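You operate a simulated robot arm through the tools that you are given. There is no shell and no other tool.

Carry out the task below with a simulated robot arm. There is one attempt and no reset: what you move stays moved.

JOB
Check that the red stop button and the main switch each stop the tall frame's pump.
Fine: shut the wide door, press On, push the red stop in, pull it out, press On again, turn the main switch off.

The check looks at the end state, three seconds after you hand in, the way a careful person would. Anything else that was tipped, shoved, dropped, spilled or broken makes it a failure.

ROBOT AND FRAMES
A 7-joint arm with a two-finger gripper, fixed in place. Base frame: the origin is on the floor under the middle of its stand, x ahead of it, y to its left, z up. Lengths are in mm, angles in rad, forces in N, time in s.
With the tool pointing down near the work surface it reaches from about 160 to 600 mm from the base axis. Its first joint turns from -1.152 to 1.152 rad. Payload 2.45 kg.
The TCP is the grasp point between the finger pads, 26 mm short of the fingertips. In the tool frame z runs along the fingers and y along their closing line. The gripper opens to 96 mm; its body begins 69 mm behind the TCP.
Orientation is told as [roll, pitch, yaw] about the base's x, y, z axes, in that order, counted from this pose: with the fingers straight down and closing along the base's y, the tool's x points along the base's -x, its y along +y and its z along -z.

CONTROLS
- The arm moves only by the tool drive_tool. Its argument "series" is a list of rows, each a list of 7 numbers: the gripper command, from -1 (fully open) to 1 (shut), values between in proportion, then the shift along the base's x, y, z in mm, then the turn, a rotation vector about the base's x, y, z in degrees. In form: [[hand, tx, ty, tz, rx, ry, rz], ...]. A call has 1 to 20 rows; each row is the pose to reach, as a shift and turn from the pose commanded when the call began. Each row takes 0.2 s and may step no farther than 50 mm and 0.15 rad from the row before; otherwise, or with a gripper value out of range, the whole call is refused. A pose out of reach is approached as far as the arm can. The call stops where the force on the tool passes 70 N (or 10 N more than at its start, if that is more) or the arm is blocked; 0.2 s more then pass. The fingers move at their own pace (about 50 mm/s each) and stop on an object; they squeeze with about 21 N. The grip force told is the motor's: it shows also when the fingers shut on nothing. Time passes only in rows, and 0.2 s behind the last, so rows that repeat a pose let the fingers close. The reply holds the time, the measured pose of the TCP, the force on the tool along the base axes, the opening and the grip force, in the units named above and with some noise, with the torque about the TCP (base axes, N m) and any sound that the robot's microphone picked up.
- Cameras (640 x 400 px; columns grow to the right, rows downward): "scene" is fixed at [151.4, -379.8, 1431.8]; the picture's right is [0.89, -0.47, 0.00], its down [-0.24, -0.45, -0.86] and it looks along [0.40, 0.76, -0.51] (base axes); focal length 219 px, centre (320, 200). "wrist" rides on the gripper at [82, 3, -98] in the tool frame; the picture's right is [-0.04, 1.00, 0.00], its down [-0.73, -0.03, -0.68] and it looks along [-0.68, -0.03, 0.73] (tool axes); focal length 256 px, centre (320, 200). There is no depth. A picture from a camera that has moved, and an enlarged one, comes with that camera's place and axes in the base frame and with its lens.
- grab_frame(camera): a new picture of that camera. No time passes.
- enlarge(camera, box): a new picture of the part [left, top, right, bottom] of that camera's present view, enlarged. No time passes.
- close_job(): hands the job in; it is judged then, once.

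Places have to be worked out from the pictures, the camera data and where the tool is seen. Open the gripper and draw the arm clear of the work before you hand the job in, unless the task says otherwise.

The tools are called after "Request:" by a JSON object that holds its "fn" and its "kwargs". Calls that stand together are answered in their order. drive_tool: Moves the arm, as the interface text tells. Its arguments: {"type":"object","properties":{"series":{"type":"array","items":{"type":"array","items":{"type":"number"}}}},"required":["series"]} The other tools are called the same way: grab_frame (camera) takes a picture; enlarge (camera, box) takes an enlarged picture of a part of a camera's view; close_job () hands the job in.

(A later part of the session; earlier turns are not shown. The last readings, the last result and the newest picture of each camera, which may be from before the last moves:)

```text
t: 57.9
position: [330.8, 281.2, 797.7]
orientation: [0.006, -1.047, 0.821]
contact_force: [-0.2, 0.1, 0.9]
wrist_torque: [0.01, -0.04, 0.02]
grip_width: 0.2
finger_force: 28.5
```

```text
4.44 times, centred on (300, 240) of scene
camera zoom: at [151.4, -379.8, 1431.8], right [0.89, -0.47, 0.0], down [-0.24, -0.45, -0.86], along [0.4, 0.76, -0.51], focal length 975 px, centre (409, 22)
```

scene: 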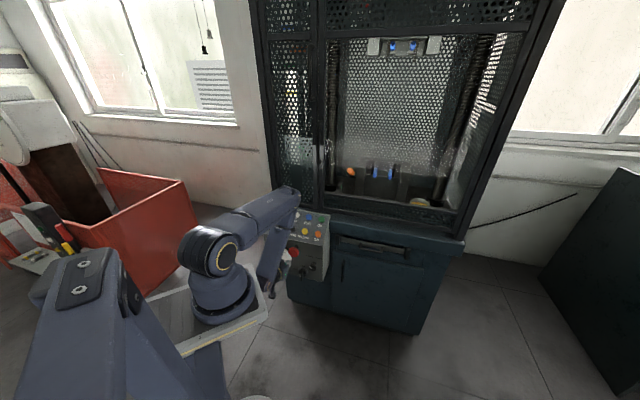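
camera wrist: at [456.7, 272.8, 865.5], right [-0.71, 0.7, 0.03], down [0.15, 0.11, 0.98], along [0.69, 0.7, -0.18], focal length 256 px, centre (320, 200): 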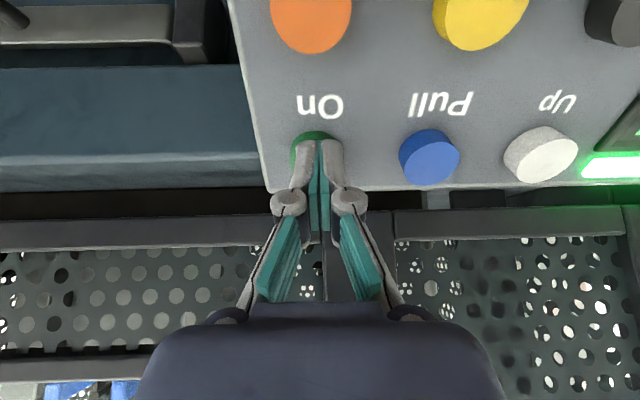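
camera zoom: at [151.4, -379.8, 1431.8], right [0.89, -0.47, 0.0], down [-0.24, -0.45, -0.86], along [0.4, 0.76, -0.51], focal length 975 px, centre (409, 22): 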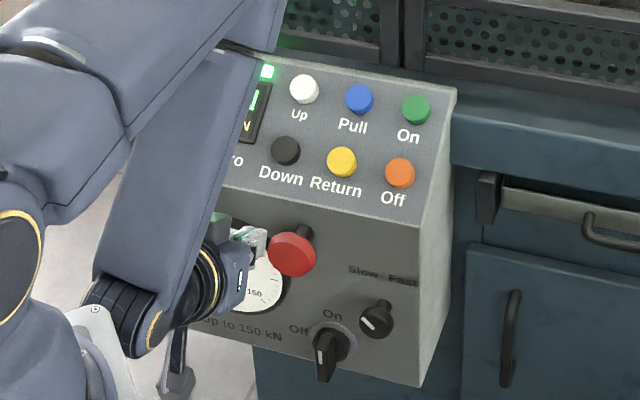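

The lamp is still green. I descend in front of the panel to about z 620 to look at the main switch head-on.

Request:
{"fn": "drive_tool", "kwargs": {"series": [[1, 7, -7, -45, 0, 0, 0], [1, 14, -14, -90, 0, 0, 0], [1, 22, -20.5, -135, 0, 0, 0], [1, 22, -20.5, -177, 0, 0, 0]]}}

Request:
{"fn": "grab_frame", "kwargs": {"camera": "wrist"}}

Request:
{"fn": "grab_frame", "kwargs": {"camera": "scene"}}

```text
t: 58.9
position: [357.5, 259.0, 616.8]
orientation: [0.003, -1.046, 0.822]
contact_force: [0.7, -0.1, 1.0]
wrist_torque: [-0.02, 0.0, 0.01]
grip_width: 0.0
finger_force: 27.9
```

```text
taken
camera wrist: at [269.4, 167.5, 594.4], right [-0.72, 0.69, 0.04], down [-0.13, -0.18, 0.97], along [0.68, 0.7, 0.22], focal length 256 px, centre (320, 200)
```

wrist: 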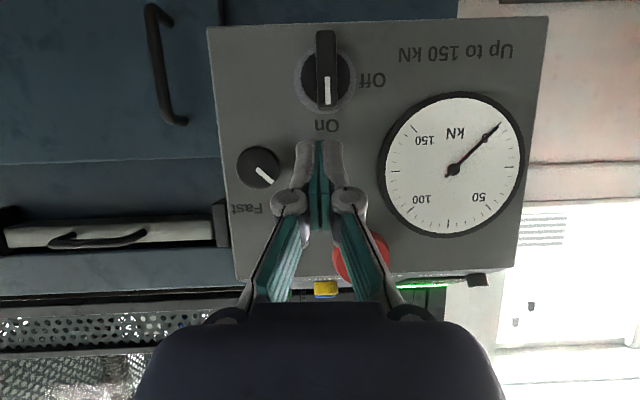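

```text
taken
```

scene: 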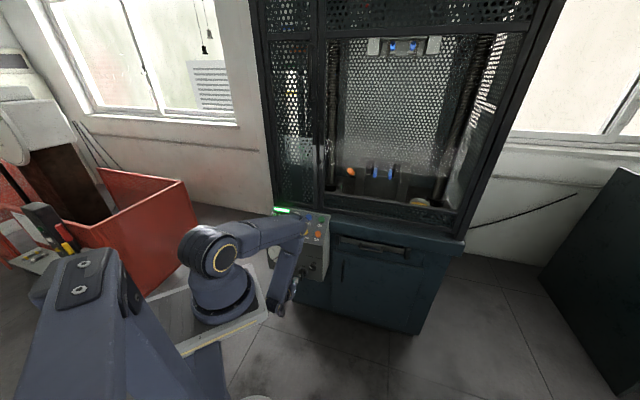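

The head-on view shows the switch blade vertical (On), centred near u 82, z 540, about 56 mm long and 14 mm thick, with Off a quarter turn to the panel's left. I will push its top end round with the shut fingertips; first I line up to the right of its upper half, well in front.

Request:
{"fn": "drive_tool", "kwargs": {"series": [[1, 8, -7, -20, 0, 0, 0], [1, 15.4, -14.3, -47, 0, 0, 0], [1, 32, 3.2, -47, 0, 0, 0]]}}

Request:
{"fn": "grab_frame", "kwargs": {"camera": "wrist"}}

Request:
{"fn": "enlarge", "kwargs": {"camera": "wrist", "box": [240, 60, 440, 220]}}

Request:
{"fn": "enlarge", "kwargs": {"camera": "scene", "box": [265, 230, 335, 300]}}

```text
t: 59.7
position: [388.7, 264.9, 571.1]
orientation: [0.003, -1.045, 0.82]
contact_force: [-0.1, -0.3, 0.3]
wrist_torque: [0.0, 0.02, 0.0]
grip_width: 0.0
finger_force: 28.9
```

```text
taken
camera wrist: at [300.4, 173.6, 549.2], right [-0.72, 0.69, 0.04], down [-0.13, -0.18, 0.98], along [0.68, 0.7, 0.22], focal length 256 px, centre (320, 200)
```

wrist: 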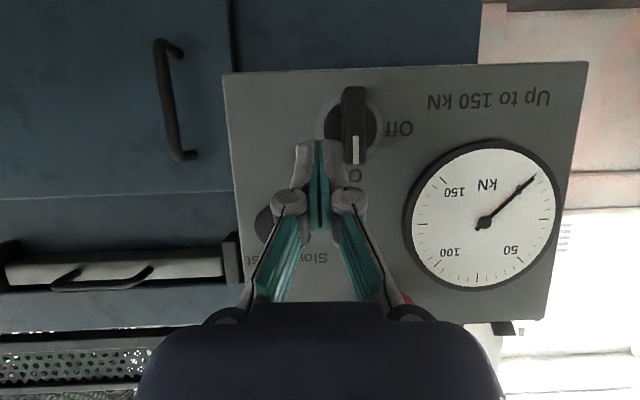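

```text
2.50 times, centred on (340, 140) of wrist
camera zoom: at [300.4, 173.6, 549.2], right [-0.72, 0.69, 0.04], down [-0.13, -0.18, 0.98], along [0.68, 0.7, 0.22], focal length 640 px, centre (270, 350)
```

zoom: 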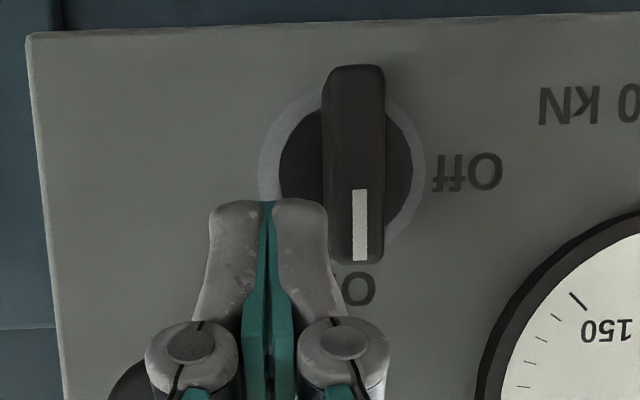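

```text
5.71 times, centred on (300, 265) of scene
camera zoom: at [151.4, -379.8, 1431.8], right [0.89, -0.47, 0.0], down [-0.24, -0.45, -0.86], along [0.4, 0.76, -0.51], focal length 1254 px, centre (434, -171)
```

zoom: 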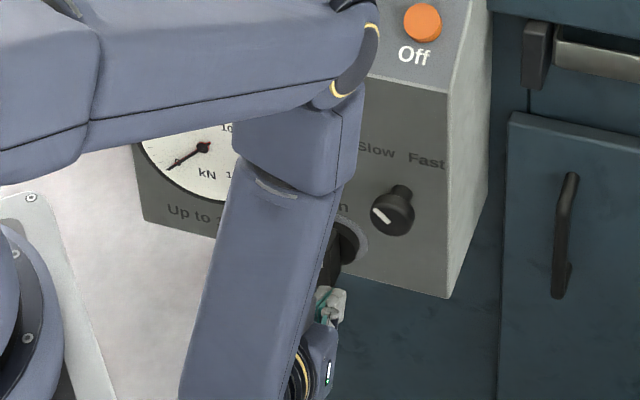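

The tips sit just right of the blade's upper half with almost no side gap. I shift 4 mm more to the right and then advance 50 mm along the normal, so the tips lie beside the blade.

Request:
{"fn": "drive_tool", "kwargs": {"series": [[1, 3, -2.8, 0, 0, 0, 0], [1, 11, 5.8, 0, 0, 0, 0], [1, 19, 14.4, 0, 0, 0, 0], [1, 27, 23, 0, 0, 0, 0], [1, 33, 29.4, 0, 0, 0, 0], [1, 37.5, 34.2, 0, 0, 0, 0]]}}

Request:
{"fn": "enlarge", "kwargs": {"camera": "wrist", "box": [240, 60, 440, 220]}}

Request:
{"fn": "grab_frame", "kwargs": {"camera": "scene"}}

```text
t: 61.1
position: [426.7, 297.5, 572.7]
orientation: [0.003, -1.045, 0.822]
contact_force: [0.4, -0.8, 0.5]
wrist_torque: [-0.01, 0.01, -0.03]
grip_width: 0.1
finger_force: 28.4
```

```text
2.50 times, centred on (340, 140) of wrist
camera zoom: at [338.1, 206.1, 550.6], right [-0.72, 0.69, 0.04], down [-0.13, -0.18, 0.97], along [0.68, 0.7, 0.22], focal length 640 px, centre (270, 350)
```

zoom: 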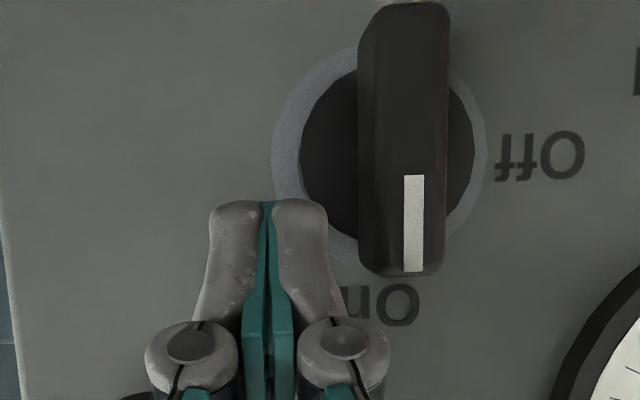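

```text
taken
```

scene: 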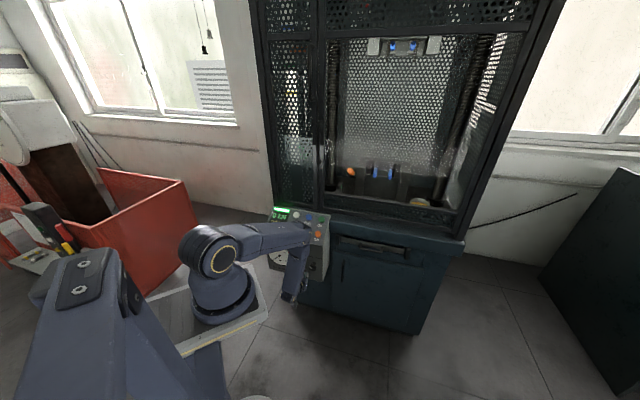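

The tips are beside the blade with an 8 mm gap, at the right depth and about 19 mm above its axis. I start pushing the top end to the left along a small arc and check after the first 15°.

Request:
{"fn": "drive_tool", "kwargs": {"series": [[1, -3, 2.8, 0, 0, 0, 0], [1, -5.6, 5.2, -0.5, 0, 0, 0], [1, -7, 6.5, 2.2, 0, 0, 0], [1, -8.4, 7.8, 4.9, 0, 0, 0]]}}

Request:
{"fn": "enlarge", "kwargs": {"camera": "wrist", "box": [240, 60, 440, 220]}}

```text
t: 62.1
position: [417.5, 304.9, 576.8]
orientation: [0.002, -1.046, 0.822]
contact_force: [0.8, -2.0, -0.6]
wrist_torque: [-0.03, 0.05, -0.05]
grip_width: 0.0
finger_force: 28.7
```

```text
2.50 times, centred on (340, 140) of wrist
camera zoom: at [329.7, 213.2, 554.5], right [-0.72, 0.69, 0.04], down [-0.13, -0.18, 0.98], along [0.68, 0.7, 0.22], focal length 640 px, centre (270, 350)
```

zoom: 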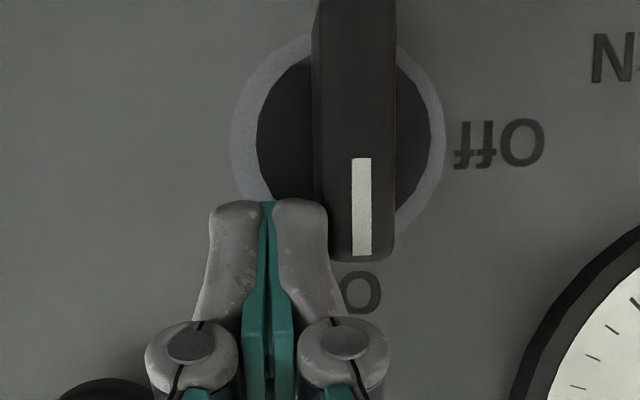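

Contact is just starting (about 2 N) and the blade is still upright, so I push further left in 2 mm steps.

Request:
{"fn": "drive_tool", "kwargs": {"series": [[1, -1.5, 1.4, 0, 0, 0, 0], [1, -2.9, 2.7, 0, 0, 0, 0], [1, -4.4, 4.1, 0, 0, 0, 0]]}}

Request:
{"fn": "enlarge", "kwargs": {"camera": "wrist", "box": [240, 60, 440, 220]}}

```text
t: 62.9
position: [416.5, 305.1, 576.6]
orientation: [-0.008, -1.047, 0.821]
contact_force: [13.0, -35.3, 13.7]
wrist_torque: [-0.11, -0.18, -0.41]
grip_width: 0.1
finger_force: 28.5
```

```text
2.50 times, centred on (340, 140) of wrist
camera zoom: at [328.4, 214.6, 554.4], right [-0.71, 0.7, 0.03], down [-0.13, -0.18, 0.97], along [0.69, 0.69, 0.22], focal length 640 px, centre (270, 350)
```

zoom: 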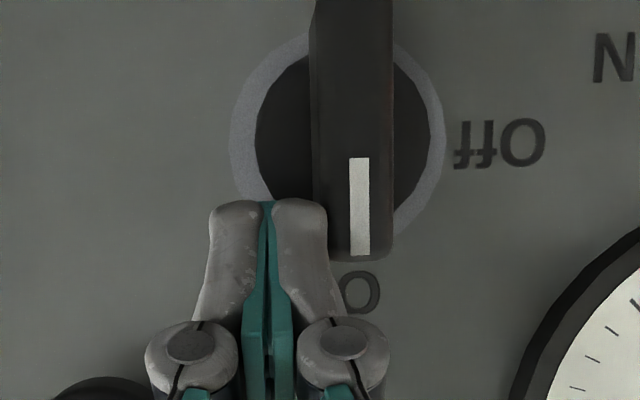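

The tips bear on the blade near its end with about 34 N sideways and it has not turned yet, so the switch is stiff. I push a little harder in 1.5 mm steps, staying under the force limit.

Request:
{"fn": "drive_tool", "kwargs": {"series": [[1, -0.7, 0.7, 0, 0, 0, 0], [1, -1.5, 1.4, 0, 0, 0, 0]]}}

Request:
{"fn": "enlarge", "kwargs": {"camera": "wrist", "box": [240, 60, 440, 220]}}

```text
t: 63.5
position: [417.0, 305.5, 575.8]
orientation: [-0.014, -1.046, 0.819]
contact_force: [25.5, -34.7, 10.1]
wrist_torque: [-0.21, -0.33, -0.62]
grip_width: 0.0
finger_force: 28.5
```

```text
2.50 times, centred on (340, 140) of wrist
camera zoom: at [328.0, 215.3, 554.3], right [-0.71, 0.7, 0.03], down [-0.14, -0.18, 0.98], along [0.69, 0.69, 0.22], focal length 640 px, centre (270, 350)
```

zoom: 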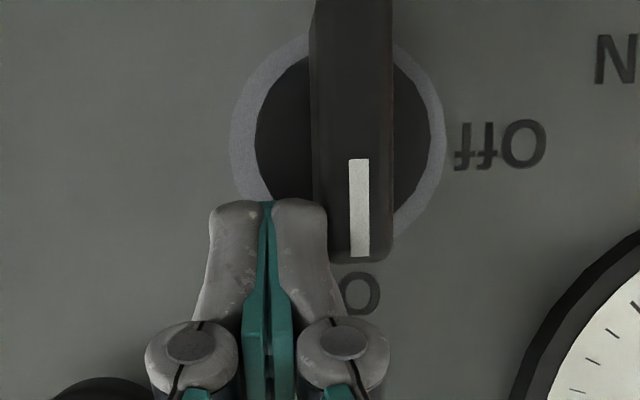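

At 42 N on a 23 mm arm (about 0.9 Nm) the blade still holds. I press on in 1 mm steps toward the force limit to see whether it breaks free.

Request:
{"fn": "drive_tool", "kwargs": {"series": [[1, -0.7, 0.7, 0, 0, 0, 0], [1, -1.5, 1.4, 0, 0, 0, 0], [1, -2.2, 2.0, 0, 0, 0, 0]]}}

Request:
{"fn": "enlarge", "kwargs": {"camera": "wrist", "box": [240, 60, 440, 220]}}

```text
t: 64.3
position: [417.9, 305.7, 577.6]
orientation: [-0.02, -1.043, 0.818]
contact_force: [41.6, -29.8, -8.2]
wrist_torque: [-0.54, -0.53, -0.85]
grip_width: 0.0
finger_force: 29.3
```

```text
2.50 times, centred on (340, 140) of wrist
camera zoom: at [327.2, 215.9, 554.8], right [-0.7, 0.71, 0.03], down [-0.14, -0.17, 0.98], along [0.7, 0.68, 0.22], focal length 640 px, centre (270, 350)
```

zoom: 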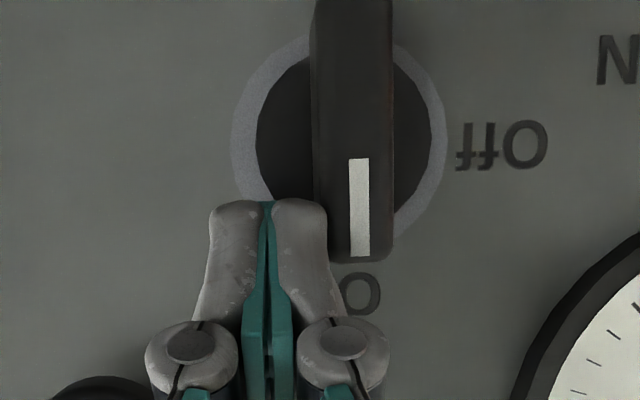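

The blade still has not moved at about 51 N. I add two more 1 mm steps, the call itself will stop at the 70 N limit.

Request:
{"fn": "drive_tool", "kwargs": {"series": [[1, -0.7, 0.7, 0, 0, 0, 0], [1, -1.5, 1.4, 0, 0, 0, 0], [1, -2.2, 2.0, 0, 0, 0, 0]]}}

Request:
{"fn": "grab_frame", "kwargs": {"camera": "wrist"}}

Request:
{"fn": "grab_frame", "kwargs": {"camera": "scene"}}

```text
t: 65.1
position: [417.0, 306.4, 576.9]
orientation: [-0.025, -1.044, 0.818]
contact_force: [41.5, -46.4, 7.6]
wrist_torque: [-0.44, -0.55, -0.85]
grip_width: 0.2
finger_force: 28.3
```

```text
taken
camera wrist: at [326.4, 216.5, 554.8], right [-0.7, 0.71, 0.02], down [-0.14, -0.17, 0.98], along [0.7, 0.68, 0.22], focal length 256 px, centre (320, 200)
```

wrist: 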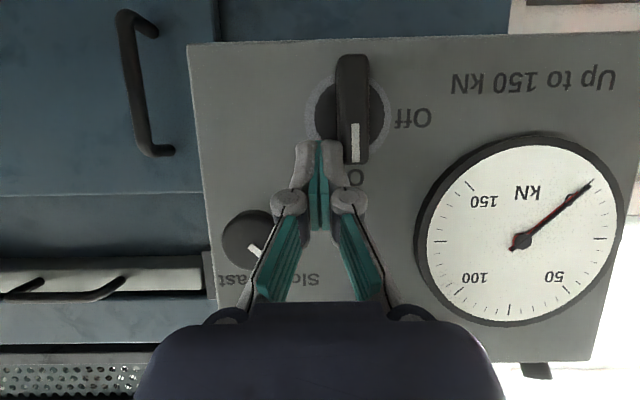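

```text
taken
```

scene: 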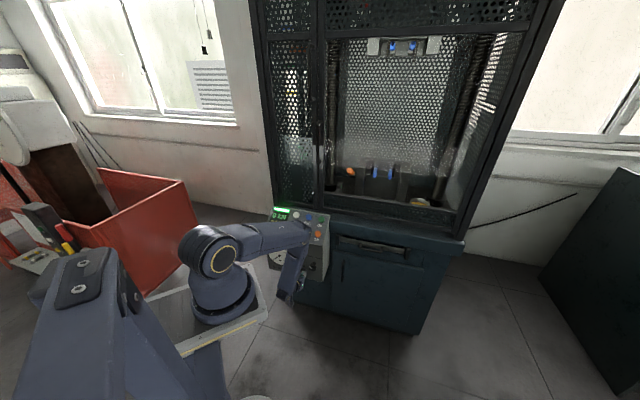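

At 62 N sideways the blade still has not turned, which suggests the tips may be bearing on something other than the blade alone. I enlarge the contact spot to see.

Request:
{"fn": "enlarge", "kwargs": {"camera": "wrist", "box": [290, 40, 410, 180]}}

Request:
{"fn": "enlarge", "kwargs": {"camera": "scene", "box": [285, 240, 335, 310]}}

```text
2.86 times, centred on (350, 110) of wrist
camera zoom: at [326.4, 216.5, 554.8], right [-0.7, 0.71, 0.02], down [-0.14, -0.17, 0.98], along [0.7, 0.68, 0.22], focal length 731 px, centre (234, 457)
```

zoom: 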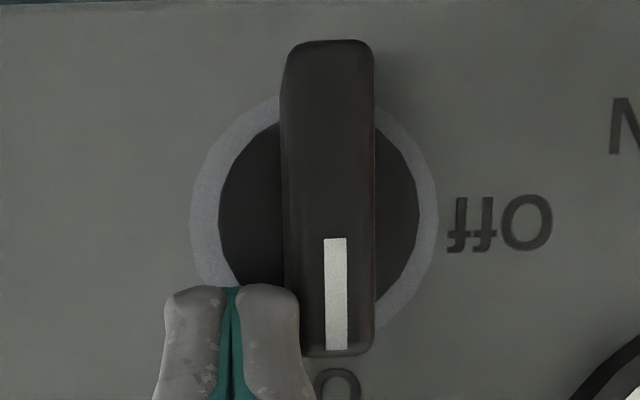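

```text
5.71 times, centred on (310, 275) of scene
camera zoom: at [151.9, -380.6, 1431.6], right [0.89, -0.47, 0.0], down [-0.24, -0.45, -0.86], along [0.4, 0.76, -0.51], focal length 1254 px, centre (377, -229)
```

zoom: 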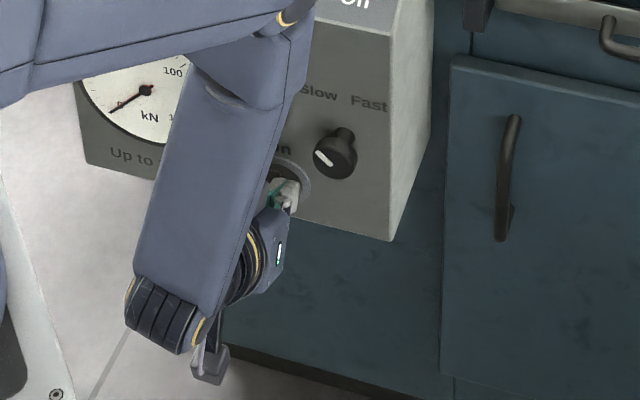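

The tips do bear on the blade's side near its end. I hold this push for two seconds to see whether the blade creeps round.

Request:
{"fn": "drive_tool", "kwargs": {"series": [[1, 0, 0, 0, 0, 0, 0], [1, 0, 0, 0, 0, 0, 0], [1, 0, 0, 0, 0, 0, 0], [1, 0, 0, 0, 0, 0, 0], [1, 0, 0, 0, 0, 0, 0], [1, 0, 0, 0, 0, 0, 0], [1, 0, 0, 0, 0, 0, 0], [1, 0, 0, 0, 0, 0, 0]]}}

Request:
{"fn": "enlarge", "kwargs": {"camera": "wrist", "box": [290, 40, 410, 180]}}

```text
t: 66.9
position: [416.3, 305.0, 576.1]
orientation: [-0.024, -1.044, 0.819]
contact_force: [43.3, -45.0, 6.0]
wrist_torque: [-0.44, -0.53, -0.91]
grip_width: 0.1
finger_force: 28.8
```

```text
2.86 times, centred on (350, 110) of wrist
camera zoom: at [326.4, 216.6, 554.7], right [-0.7, 0.71, 0.02], down [-0.14, -0.17, 0.98], along [0.7, 0.68, 0.22], focal length 731 px, centre (234, 457)
```

zoom: 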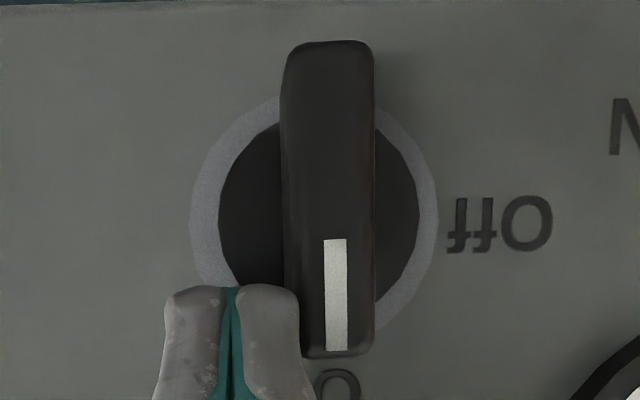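

The blade does not creep at all under a pure sideways push, so I change method: I back off, open the fingers to about 40 mm, and will grip the blade from both sides to twist it about its axis.

Request:
{"fn": "drive_tool", "kwargs": {"series": [[1, 3, -2.8, 0, 0, 0, 0], [1, 6, -5.6, 0, 0, 0, 0], [1, -8, -20, 0, 0, 0, 0], [1, -24, -37, 0, 0, 0, 0], [0.167, -36, -34, -10, 0, 0, 0], [0.167, -46, -25, -27, 0, 0, 0], [0.167, -46, -25, -27, 0, 0, 0]]}}

Request:
{"fn": "grab_frame", "kwargs": {"camera": "wrist"}}

Request:
{"fn": "enlarge", "kwargs": {"camera": "wrist", "box": [220, 60, 420, 220]}}

```text
t: 68.5
position: [364.9, 283.9, 559.1]
orientation: [0.004, -1.046, 0.821]
contact_force: [-1.0, 0.3, -0.8]
wrist_torque: [0.03, 0.0, -0.01]
grip_width: 40.1
finger_force: 0.1
out of reach, approached as far as the arm can: row 6, 7
```

```text
taken
camera wrist: at [277.2, 193.5, 537.2], right [-0.72, 0.69, 0.04], down [-0.13, -0.18, 0.97], along [0.68, 0.7, 0.22], focal length 256 px, centre (320, 200)
```

wrist: 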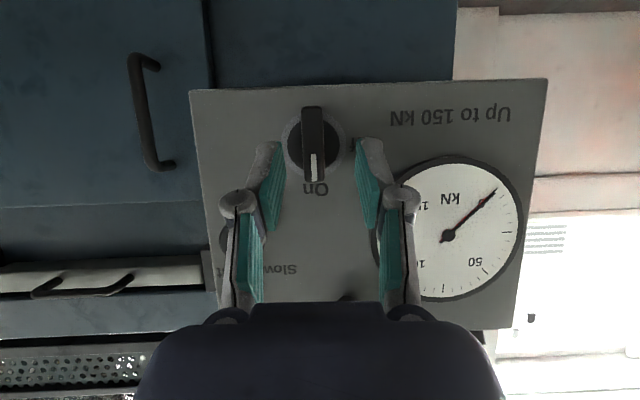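

```text
2.50 times, centred on (320, 140) of wrist
camera zoom: at [277.2, 193.5, 537.2], right [-0.72, 0.69, 0.04], down [-0.13, -0.18, 0.97], along [0.68, 0.7, 0.22], focal length 640 px, centre (320, 350)
```

zoom: 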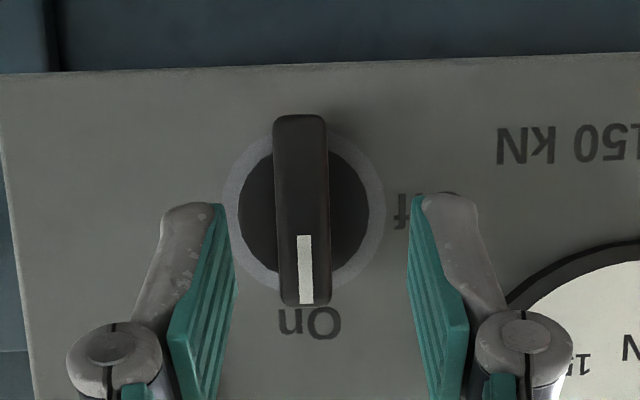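

The blade is centred between the open fingers (within 5 mm). I centre on it and advance along the normal so the pads straddle the blade.

Request:
{"fn": "drive_tool", "kwargs": {"series": [[0.167, 4.2, -3.9, 0, 0, 0, 0], [0.167, 14.2, 6.8, 0, 0, 0, 0], [0.167, 24.2, 17.5, 0, 0, 0, 0], [0.167, 34.2, 28.2, -1, 0, 0, 0], [0.167, 40, 34.5, -2, 0, 0, 0], [0.167, 43.4, 38.1, -3, 0, 0, 0]]}}

Request:
{"fn": "grab_frame", "kwargs": {"camera": "wrist"}}

Request:
{"fn": "enlarge", "kwargs": {"camera": "wrist", "box": [220, 40, 420, 220]}}

```text
t: 69.9
position: [410.7, 325.5, 557.3]
orientation: [0.003, -1.046, 0.821]
contact_force: [0.3, 0.6, 0.3]
wrist_torque: [0.0, -0.02, 0.02]
grip_width: 39.9
finger_force: 0.1
```

```text
taken
camera wrist: at [321.6, 233.4, 535.6], right [-0.72, 0.69, 0.04], down [-0.13, -0.18, 0.97], along [0.68, 0.7, 0.22], focal length 256 px, centre (320, 200)
```

wrist: 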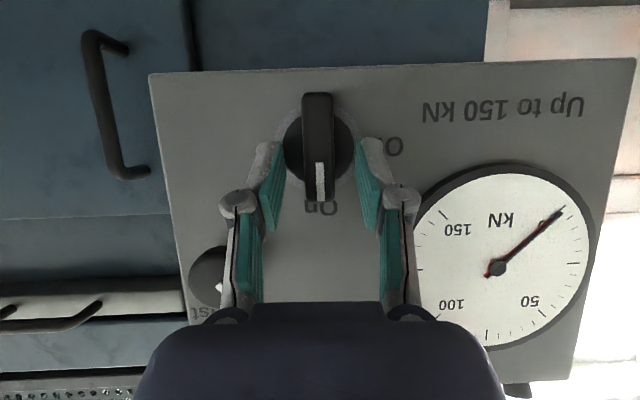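

```text
2.22 times, centred on (320, 130) of wrist
camera zoom: at [321.6, 233.4, 535.6], right [-0.72, 0.69, 0.04], down [-0.13, -0.18, 0.97], along [0.68, 0.7, 0.22], focal length 569 px, centre (320, 356)
```

zoom: 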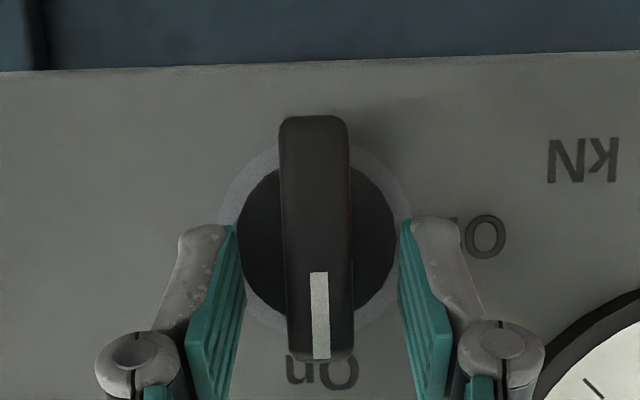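

The pads straddle the blade. I close on it.

Request:
{"fn": "drive_tool", "kwargs": {"series": [[1, 0, 0, 0, 0, 0, 0], [1, 0, 0, 0, 0, 0, 0], [1, 0, 0, 0, 0, 0, 0], [1, 0, 0, 0, 0, 0, 0]]}}

Request:
{"fn": "enlarge", "kwargs": {"camera": "wrist", "box": [220, 40, 420, 220]}}

```text
t: 70.9
position: [409.5, 324.4, 557.6]
orientation: [0.003, -1.044, 0.816]
contact_force: [3.8, -0.7, -3.0]
wrist_torque: [0.48, 0.18, -0.88]
grip_width: 16.2
finger_force: 41.4
```

```text
2.22 times, centred on (320, 130) of wrist
camera zoom: at [321.8, 233.3, 535.6], right [-0.72, 0.69, 0.04], down [-0.13, -0.18, 0.97], along [0.68, 0.7, 0.22], focal length 569 px, centre (320, 356)
```

zoom: 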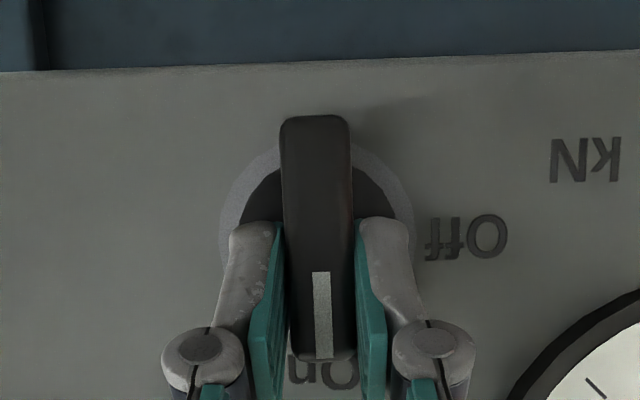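

The blade is gripped at 16 mm. I twist 8° counter-clockwise (as seen from the front) about the switch axis and check whether it follows.

Request:
{"fn": "drive_tool", "kwargs": {"series": [[1, -0.9, 0.8, 0, -2.73, -2.93, 0], [1, -1.8, 1.6, -0.2, -5.46, -5.85, 0]]}}

Request:
{"fn": "enlarge", "kwargs": {"camera": "wrist", "box": [220, 40, 420, 220]}}

```text
t: 71.5
position: [409.0, 325.5, 555.7]
orientation: [-0.274, -1.029, 1.057]
contact_force: [13.6, -3.8, -0.2]
wrist_torque: [0.56, 1.55, -0.13]
grip_width: 18.8
finger_force: 43.3
```

```text
2.22 times, centred on (320, 130) of wrist
camera zoom: at [322.6, 232.4, 534.3], right [-0.71, 0.69, -0.1], down [-0.23, -0.09, 0.97], along [0.66, 0.72, 0.22], focal length 569 px, centre (320, 356)
```

zoom: 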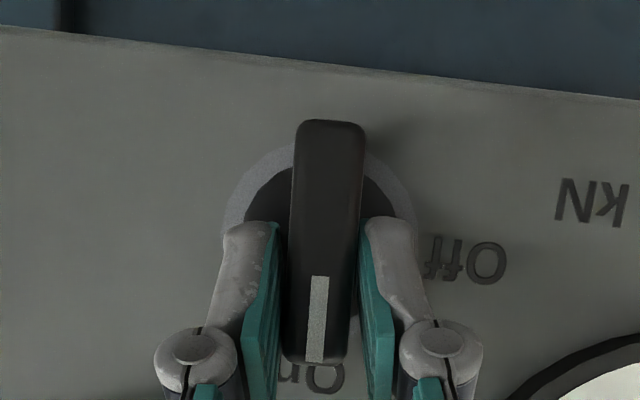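

The grip passes about 1.5 Nm and the blade has turned perhaps 2° while the fingers spread to 19 mm. I twist another 8° and compare.

Request:
{"fn": "drive_tool", "kwargs": {"series": [[1, -0.9, 0.8, -0.2, -2.73, -2.93, 0], [1, -1.7, 1.6, -0.5, -5.46, -5.85, 0]]}}

Request:
{"fn": "enlarge", "kwargs": {"camera": "wrist", "box": [220, 40, 420, 220]}}

```text
t: 72.1
position: [406.8, 325.6, 556.2]
orientation: [-0.519, -0.982, 1.263]
contact_force: [23.9, -18.2, -2.8]
wrist_torque: [1.42, 1.36, -0.04]
grip_width: 23.3
finger_force: 45.0
```

```text
2.22 times, centred on (320, 130) of wrist
camera zoom: at [323.5, 231.3, 533.8], right [-0.69, 0.68, -0.24], down [-0.33, 0.01, 0.95], along [0.64, 0.74, 0.22], focal length 569 px, centre (320, 356)
```

zoom: 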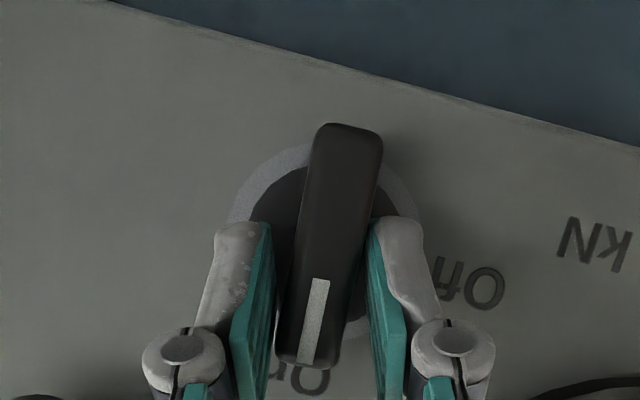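

The blade still points at On even with about 2 Nm counter-clockwise, so it is firmly held that way. I undo the twist back to the square grip before thinking further.

Request:
{"fn": "drive_tool", "kwargs": {"series": [[1, 0.9, -0.8, 0.3, 2.73, 2.93, 0], [1, 1.7, -1.6, 0.5, 5.46, 5.85, 0], [1, 2.6, -2.4, 0.6, 8.19, 8.78, 0], [1, 3.5, -3.2, 0.7, 10.9, 11.7, 0], [1, 3.5, -3.2, 0.7, 10.9, 11.7, 0]]}}

Request:
{"fn": "enlarge", "kwargs": {"camera": "wrist", "box": [220, 40, 420, 220]}}

Request:
{"fn": "enlarge", "kwargs": {"camera": "scene", "box": [255, 195, 345, 285]}}

```text
t: 73.3
position: [410.4, 324.3, 557.3]
orientation: [0.003, -1.047, 0.815]
contact_force: [14.7, -18.7, 15.3]
wrist_torque: [0.35, -0.06, -1.16]
grip_width: 15.8
finger_force: 42.7
```

```text
2.22 times, centred on (320, 130) of wrist
camera zoom: at [321.3, 233.7, 535.3], right [-0.72, 0.7, 0.04], down [-0.13, -0.18, 0.97], along [0.69, 0.69, 0.22], focal length 569 px, centre (320, 356)
```

zoom: 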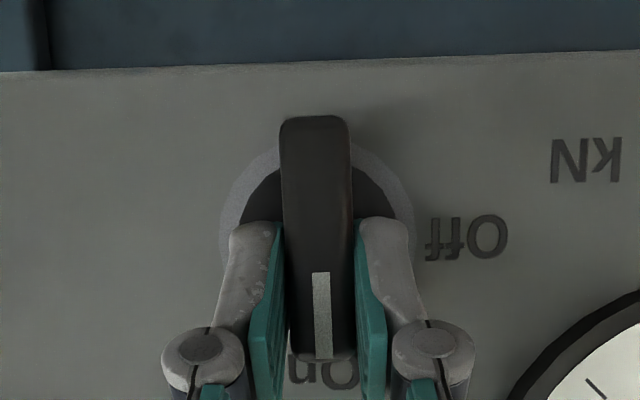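

```text
4.44 times, centred on (300, 240) of scene
camera zoom: at [151.4, -380.2, 1431.7], right [0.89, -0.47, 0.0], down [-0.24, -0.45, -0.86], along [0.4, 0.76, -0.51], focal length 975 px, centre (409, 22)
```

zoom: 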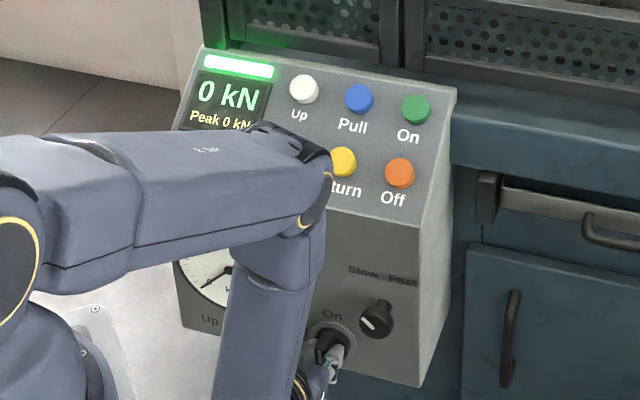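

Measured more carefully, the blade did turn about 5° at 2 Nm and sprang back: a stiff detent holds it. I reopen slightly, regrip 6 mm higher on the blade for more leverage, and will combine the twist with a sideways arc.

Request:
{"fn": "drive_tool", "kwargs": {"series": [[0.4, 0, 0, 0, 0, 0, 0], [0.4, 0, 0, 0, 0, 0, 0], [0.4, 0, 0, 6, 0, 0, 0], [0.4, 0.5, 0.3, 6, 0, 0, 0], [1, 0.5, 0.3, 6, 0, 0, 0], [1, 0.5, 0.3, 6, 0, 0, 0], [1, 0.5, 0.3, 6, 0, 0, 0]]}}

Request:
{"fn": "enlarge", "kwargs": {"camera": "wrist", "box": [220, 40, 420, 220]}}

```text
t: 74.9
position: [410.1, 324.4, 562.3]
orientation: [0.004, -1.045, 0.817]
contact_force: [6.0, -6.5, -0.5]
wrist_torque: [0.24, 0.28, -1.0]
grip_width: 16.3
finger_force: 42.6
```

```text
2.22 times, centred on (320, 130) of wrist
camera zoom: at [322.0, 233.9, 540.6], right [-0.72, 0.7, 0.04], down [-0.13, -0.18, 0.98], along [0.69, 0.69, 0.22], focal length 569 px, centre (320, 356)
```

zoom: 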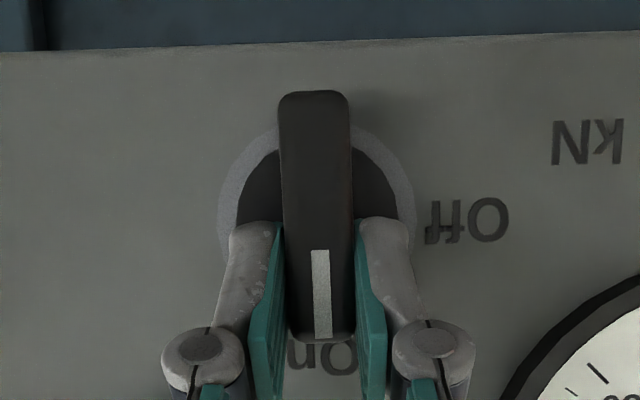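

Gripped again, higher on the blade. I twist counter-clockwise about the switch axis in 4° steps up to 24°, moving the grip along the arc.

Request:
{"fn": "drive_tool", "kwargs": {"series": [[1, -1.2, 1.12, -0.06, -2.73, -2.93, 0], [1, -2.39, 2.23, -0.23, -5.46, -5.85, 0], [1, -3.58, 3.33, -0.51, -8.18, -8.78, 0], [1, -4.74, 4.42, -0.91, -10.9, -11.7, 0], [1, -5.88, 5.48, -1.42, -13.64, -14.63, 0], [1, -6.99, 6.52, -2.03, -16.4, -17.55, 0]]}}

Request:
{"fn": "enlarge", "kwargs": {"camera": "wrist", "box": [220, 40, 420, 220]}}

```text
t: 76.3
position: [405.7, 328.0, 563.0]
orientation: [-0.731, -0.913, 1.425]
contact_force: [28.8, -25.5, 7.8]
wrist_torque: [1.21, 0.84, -1.15]
grip_width: 25.8
finger_force: 44.6
```

```text
2.22 times, centred on (320, 130) of wrist
camera zoom: at [323.4, 232.2, 540.6], right [-0.66, 0.65, -0.38], down [-0.42, 0.1, 0.9], along [0.63, 0.75, 0.21], focal length 569 px, centre (320, 356)
```

zoom: 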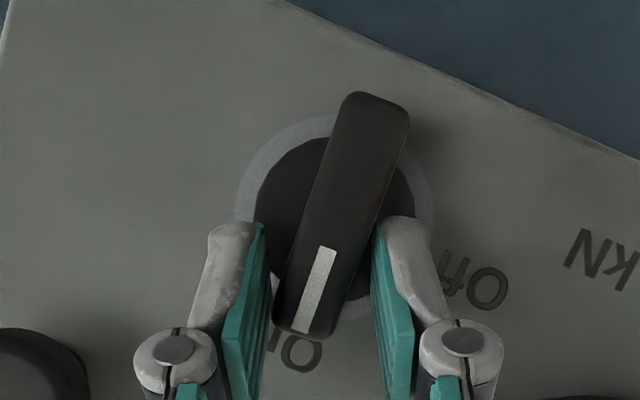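

The blade turned about 4.5° under roughly 2.4 Nm. To tell a spring-like end stop from plain friction, I open the fingers here and see whether the blade springs back.

Request:
{"fn": "drive_tool", "kwargs": {"series": [[0.17, 0, 0, 0, 0, 0, 0], [0.17, 0, 0, 0, 0, 0, 0], [0.17, 0, 0, 0, 0, 0, 0]]}}

Request:
{"fn": "enlarge", "kwargs": {"camera": "wrist", "box": [220, 40, 420, 220]}}

Request:
{"fn": "grab_frame", "kwargs": {"camera": "wrist"}}

```text
t: 77.1
position: [401.4, 330.5, 561.6]
orientation: [-0.721, -0.909, 1.432]
contact_force: [1.9, -3.9, 1.8]
wrist_torque: [0.01, -0.08, -0.07]
grip_width: 42.2
finger_force: 1.6
```

```text
2.22 times, centred on (320, 130) of wrist
camera zoom: at [319.5, 234.1, 539.8], right [-0.67, 0.64, -0.37], down [-0.42, 0.09, 0.9], along [0.62, 0.76, 0.21], focal length 569 px, centre (320, 356)
```

zoom: 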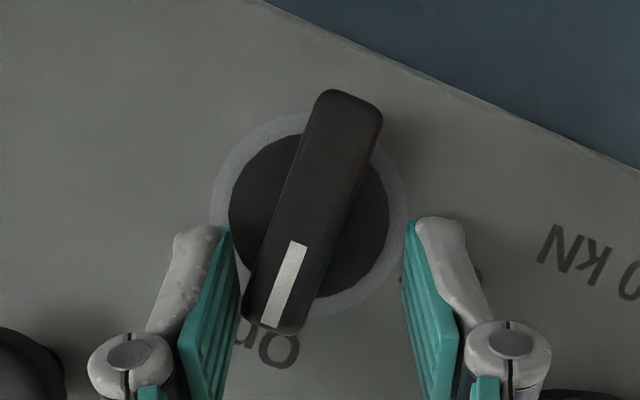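

```text
taken
camera wrist: at [319.5, 234.1, 539.8], right [-0.67, 0.64, -0.37], down [-0.42, 0.09, 0.9], along [0.62, 0.76, 0.21], focal length 256 px, centre (320, 200)
```

wrist: 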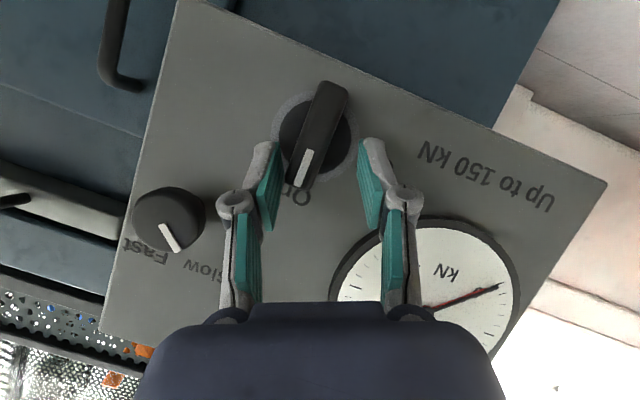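

After release the blade went back nearly to upright, so it is spring-loaded toward On in that direction, like an end stop or strong detent. I return the open gripper to the square pose around the blade.

Request:
{"fn": "drive_tool", "kwargs": {"series": [[0.17, 1.2, -1.1, 0.6, 2.73, 2.93, 0], [0.17, 2.4, -2.2, 1.1, 5.46, 5.85, 0], [0.17, 3.6, -3.3, 1.5, 8.18, 8.78, 0], [0.17, 4.8, -4.4, 1.8, 10.9, 11.7, 0], [0.17, 6, -5.5, 2.0, 13.64, 14.63, 0], [0.17, 7, -6.5, 2.03, 16.4, 17.55, 0]]}}

Request:
{"fn": "enlarge", "kwargs": {"camera": "wrist", "box": [220, 40, 420, 220]}}

Request:
{"fn": "enlarge", "kwargs": {"camera": "scene", "box": [275, 240, 335, 300]}}

```text
t: 78.5
position: [409.6, 323.7, 562.4]
orientation: [0.005, -1.045, 0.818]
contact_force: [0.0, -0.4, -0.5]
wrist_torque: [0.01, -0.02, 0.0]
grip_width: 39.9
finger_force: 0.1
```

```text
2.22 times, centred on (320, 130) of wrist
camera zoom: at [321.3, 233.2, 540.7], right [-0.72, 0.69, 0.04], down [-0.13, -0.18, 0.98], along [0.68, 0.7, 0.22], focal length 569 px, centre (320, 356)
```

zoom: 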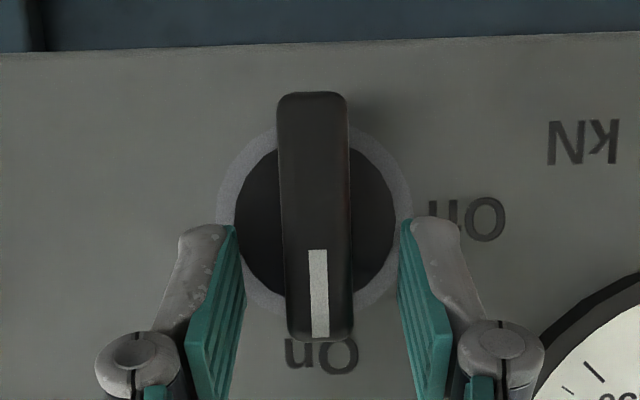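

```text
6.67 times, centred on (305, 270) of scene
camera zoom: at [151.4, -379.8, 1431.8], right [0.89, -0.47, 0.0], down [-0.24, -0.45, -0.86], along [0.4, 0.76, -0.51], focal length 1462 px, centre (420, -267)
```

zoom: 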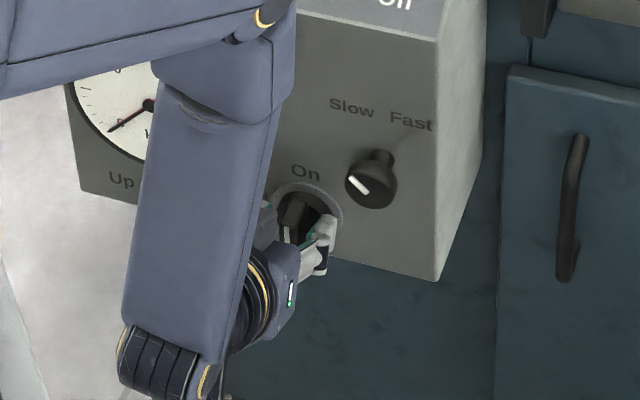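

The blade is exactly back at On. Before using more force I test gently whether it moves at all the other way: I grip it squarely and twist just 4° to 8° clockwise, reading the torque.

Request:
{"fn": "drive_tool", "kwargs": {"series": [[1, 0.3, 0.6, 0, 0, 0, 0], [1, 0.3, 0.6, 0, 0, 0, 0], [1, 0.3, 0.6, 0, 0, 0, 0], [1, 0.9, 0, 0, 1.36, 1.46, 0], [1, 1.4, -0.4, 0, 2.73, 2.93, 0]]}}

Request:
{"fn": "enlarge", "kwargs": {"camera": "wrist", "box": [220, 40, 420, 220]}}

```text
t: 79.7
position: [411.0, 322.8, 563.3]
orientation: [0.143, -1.042, 0.699]
contact_force: [14.4, 8.6, -19.3]
wrist_torque: [-0.14, -0.05, -0.89]
grip_width: 16.3
finger_force: 42.4
```

```text
2.22 times, centred on (320, 130) of wrist
camera zoom: at [322.3, 233.6, 541.6], right [-0.72, 0.69, 0.11], down [-0.08, -0.23, 0.97], along [0.69, 0.69, 0.22], focal length 569 px, centre (320, 356)
```

zoom: 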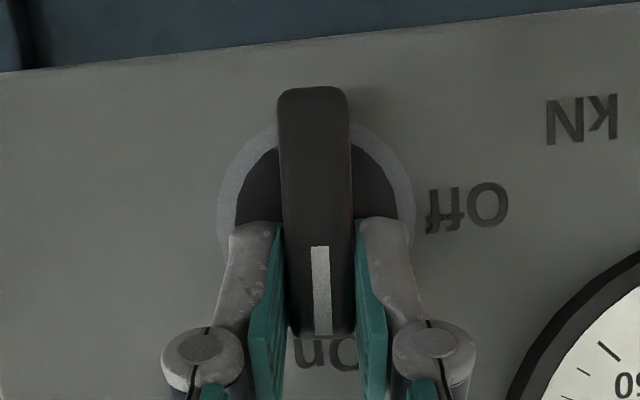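

Clockwise the blade follows freely (torque near 0.1 Nm, grip not spread), so the switch turns only that way from On. I continue turning clockwise slowly in the grip and watch torque, lamp and blade.

Request:
{"fn": "drive_tool", "kwargs": {"series": [[1, 1.12, -1.04, -0.16, 2.73, 2.93, 0], [1, 2.22, -2.07, -0.43, 5.46, 5.85, 0], [1, 3.31, -3.09, -0.8, 8.18, 8.78, 0], [1, 4.38, -4.09, -1.27, 10.9, 11.7, 0]]}}

Request:
{"fn": "enlarge", "kwargs": {"camera": "wrist", "box": [220, 40, 420, 220]}}

Request:
{"fn": "enlarge", "kwargs": {"camera": "scene", "box": [255, 195, 345, 285]}}

```text
t: 80.7
position: [416.1, 319.5, 561.5]
orientation: [0.63, -0.95, 0.284]
contact_force: [2.1, -21.0, 12.5]
wrist_torque: [0.45, -0.79, -1.35]
grip_width: 15.8
finger_force: 41.6
```

```text
2.22 times, centred on (320, 130) of wrist
camera zoom: at [322.4, 233.3, 542.2], right [-0.66, 0.65, 0.38], down [0.11, -0.41, 0.91], along [0.74, 0.64, 0.2], focal length 569 px, centre (320, 356)
```

zoom: 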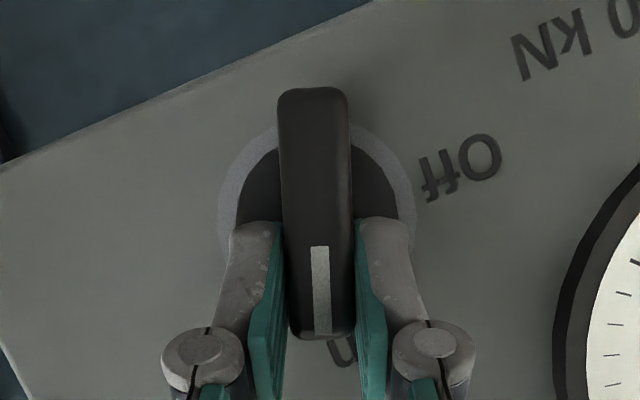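

```text
4.44 times, centred on (300, 240) of scene
camera zoom: at [151.2, -380.2, 1431.7], right [0.89, -0.47, 0.0], down [-0.24, -0.45, -0.86], along [0.4, 0.76, -0.51], focal length 975 px, centre (409, 22)
```

zoom: 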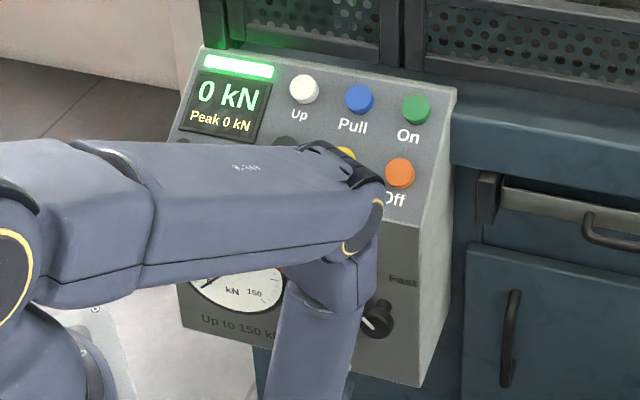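

The blade follows the grip with only about 0.3 Nm; the lamp is still green at about 22°. I keep turning clockwise to about 44° and watch for reach limits.

Request:
{"fn": "drive_tool", "kwargs": {"series": [[1, 1.55, -1.45, -0.9, 4.09, 4.39, 0], [1, 3.02, -2.82, -2.02, 8.18, 8.78, 0], [1, 4.4, -4.1, -3.34, 12.28, 13.17, 0], [1, 5.68, -5.29, -4.85, 16.4, 17.55, 0]]}}

Request:
{"fn": "enlarge", "kwargs": {"camera": "wrist", "box": [220, 40, 420, 220]}}

Request:
{"fn": "enlarge", "kwargs": {"camera": "scene", "box": [255, 195, 345, 285]}}

```text
t: 81.7
position: [453.4, 303.7, 582.8]
orientation: [1.11, -0.673, -0.058]
contact_force: [-8.8, 6.7, -2.9]
wrist_torque: [-0.05, -0.21, -0.04]
grip_width: 0.2
finger_force: 27.6
out of reach, approached as far as the arm can: row 2, 3, 4
```

```text
2.22 times, centred on (320, 130) of wrist
camera zoom: at [355.9, 221.7, 568.6], right [-0.5, 0.47, 0.72], down [0.37, -0.64, 0.67], along [0.78, 0.6, 0.15], focal length 569 px, centre (320, 356)
```

zoom: 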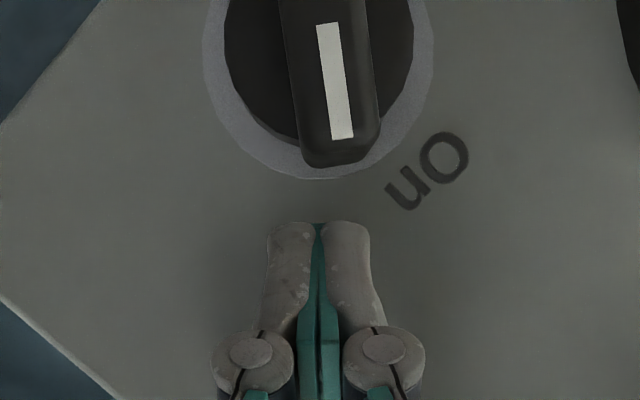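

```text
4.44 times, centred on (300, 240) of scene
camera zoom: at [151.4, -379.5, 1431.9], right [0.89, -0.47, 0.0], down [-0.24, -0.45, -0.86], along [0.4, 0.76, -0.51], focal length 975 px, centre (409, 22)
```

zoom: 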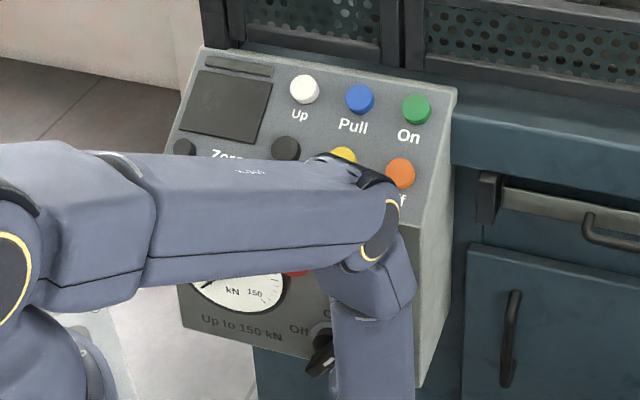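

The grip slipped off as the arm ran out of reach, but the blade now stands about 38° clockwise and the lamp and display are dark: the main switch has cut the power. I retract straight out from the panel to look at the switch and the neighbouring knob.

Request:
{"fn": "drive_tool", "kwargs": {"series": [[1, -7, -7.5, 0, 0, 0, 0], [1, -20, -22, 0, 0, 0, 0], [1, -36, -39, 0, 0, 0, 0], [1, -52, -56, 0, 0, 0, 0]]}}

Request:
{"fn": "grab_frame", "kwargs": {"camera": "wrist"}}

Request:
{"fn": "grab_frame", "kwargs": {"camera": "scene"}}

```text
t: 82.7
position: [399.3, 241.1, 582.8]
orientation: [1.098, -0.673, -0.055]
contact_force: [0.3, -0.5, -0.7]
wrist_torque: [-0.01, 0.0, 0.03]
grip_width: 0.3
finger_force: 28.4
```

```text
taken
camera wrist: at [300.2, 160.2, 568.0], right [-0.5, 0.48, 0.72], down [0.36, -0.64, 0.68], along [0.79, 0.6, 0.14], focal length 256 px, centre (320, 200)
```

wrist: 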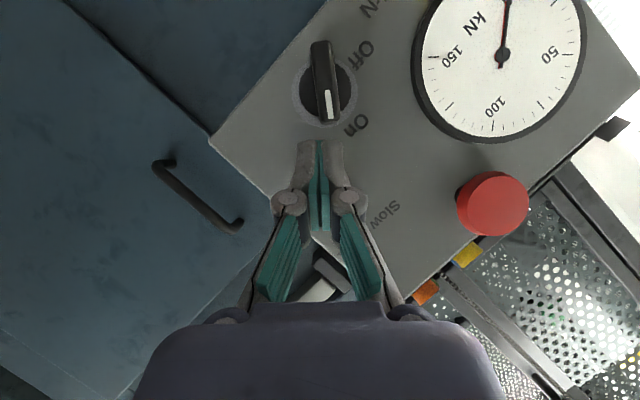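

```text
taken
```

scene: 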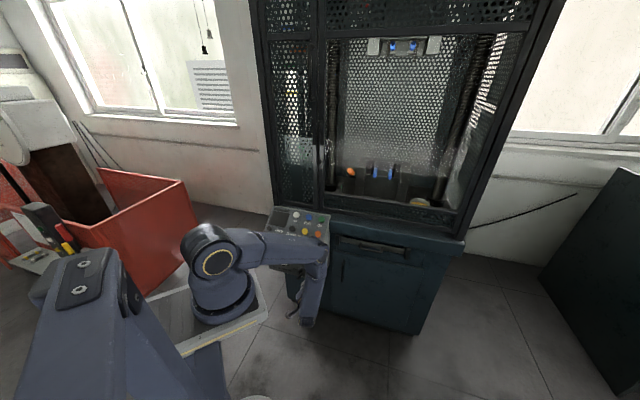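

I rotate the tool back to square and move to the earlier head-on viewing pose.

Request:
{"fn": "drive_tool", "kwargs": {"series": [[1, -7, 3, 5.7, -5.23, -5.61, 0], [1, -14, 6, 11.4, -10.46, -11.22, 0], [1, -21, 9, 17, -15.7, -16.83, 0], [1, -28, 12, 22.7, -20.9, -22.4, 0], [1, -35, 15, 28.4, -26.15, -28.05, 0], [1, -41.8, 17.9, 34, -31.4, -33.6, 0]]}}

Request:
{"fn": "grab_frame", "kwargs": {"camera": "wrist"}}

Request:
{"fn": "enlarge", "kwargs": {"camera": "wrist", "box": [220, 0, 420, 220]}}

Request:
{"fn": "enlarge", "kwargs": {"camera": "scene", "box": [255, 195, 345, 285]}}

```text
t: 84.1
position: [359.0, 260.2, 613.7]
orientation: [-0.07, -1.043, 0.884]
contact_force: [-0.7, 0.1, -0.8]
wrist_torque: [0.0, 0.0, -0.02]
grip_width: 0.0
finger_force: 28.8
```

```text
taken
camera wrist: at [270.9, 168.7, 592.3], right [-0.72, 0.69, 0.0], down [-0.15, -0.16, 0.98], along [0.68, 0.7, 0.22], focal length 256 px, centre (320, 200)
```

wrist: 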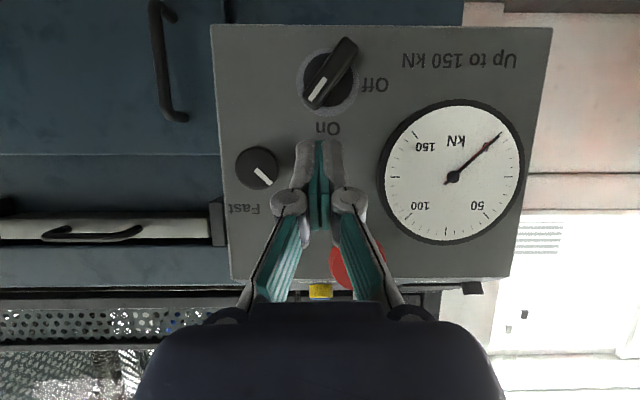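

```text
1.82 times, centred on (320, 110) of wrist
camera zoom: at [270.9, 168.7, 592.3], right [-0.72, 0.69, 0.0], down [-0.15, -0.16, 0.98], along [0.68, 0.7, 0.22], focal length 465 px, centre (320, 364)
```

zoom: 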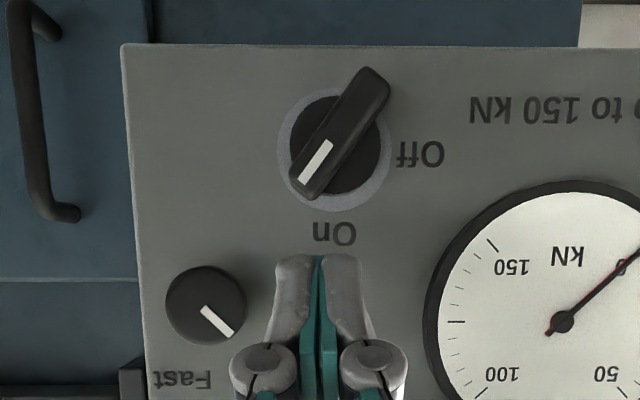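

```text
4.44 times, centred on (300, 240) of scene
camera zoom: at [151.4, -379.8, 1431.8], right [0.89, -0.47, 0.0], down [-0.24, -0.45, -0.86], along [0.4, 0.76, -0.51], focal length 975 px, centre (409, 22)
```

zoom: 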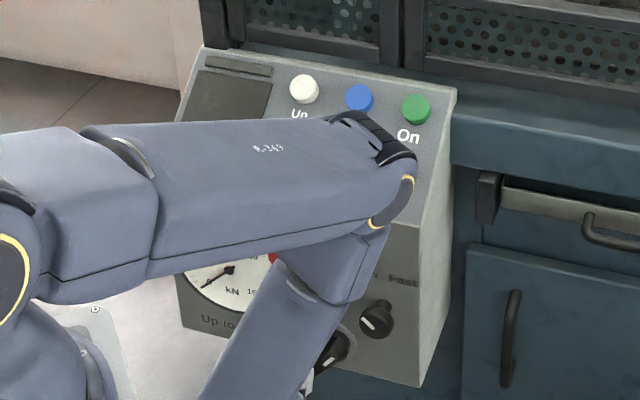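

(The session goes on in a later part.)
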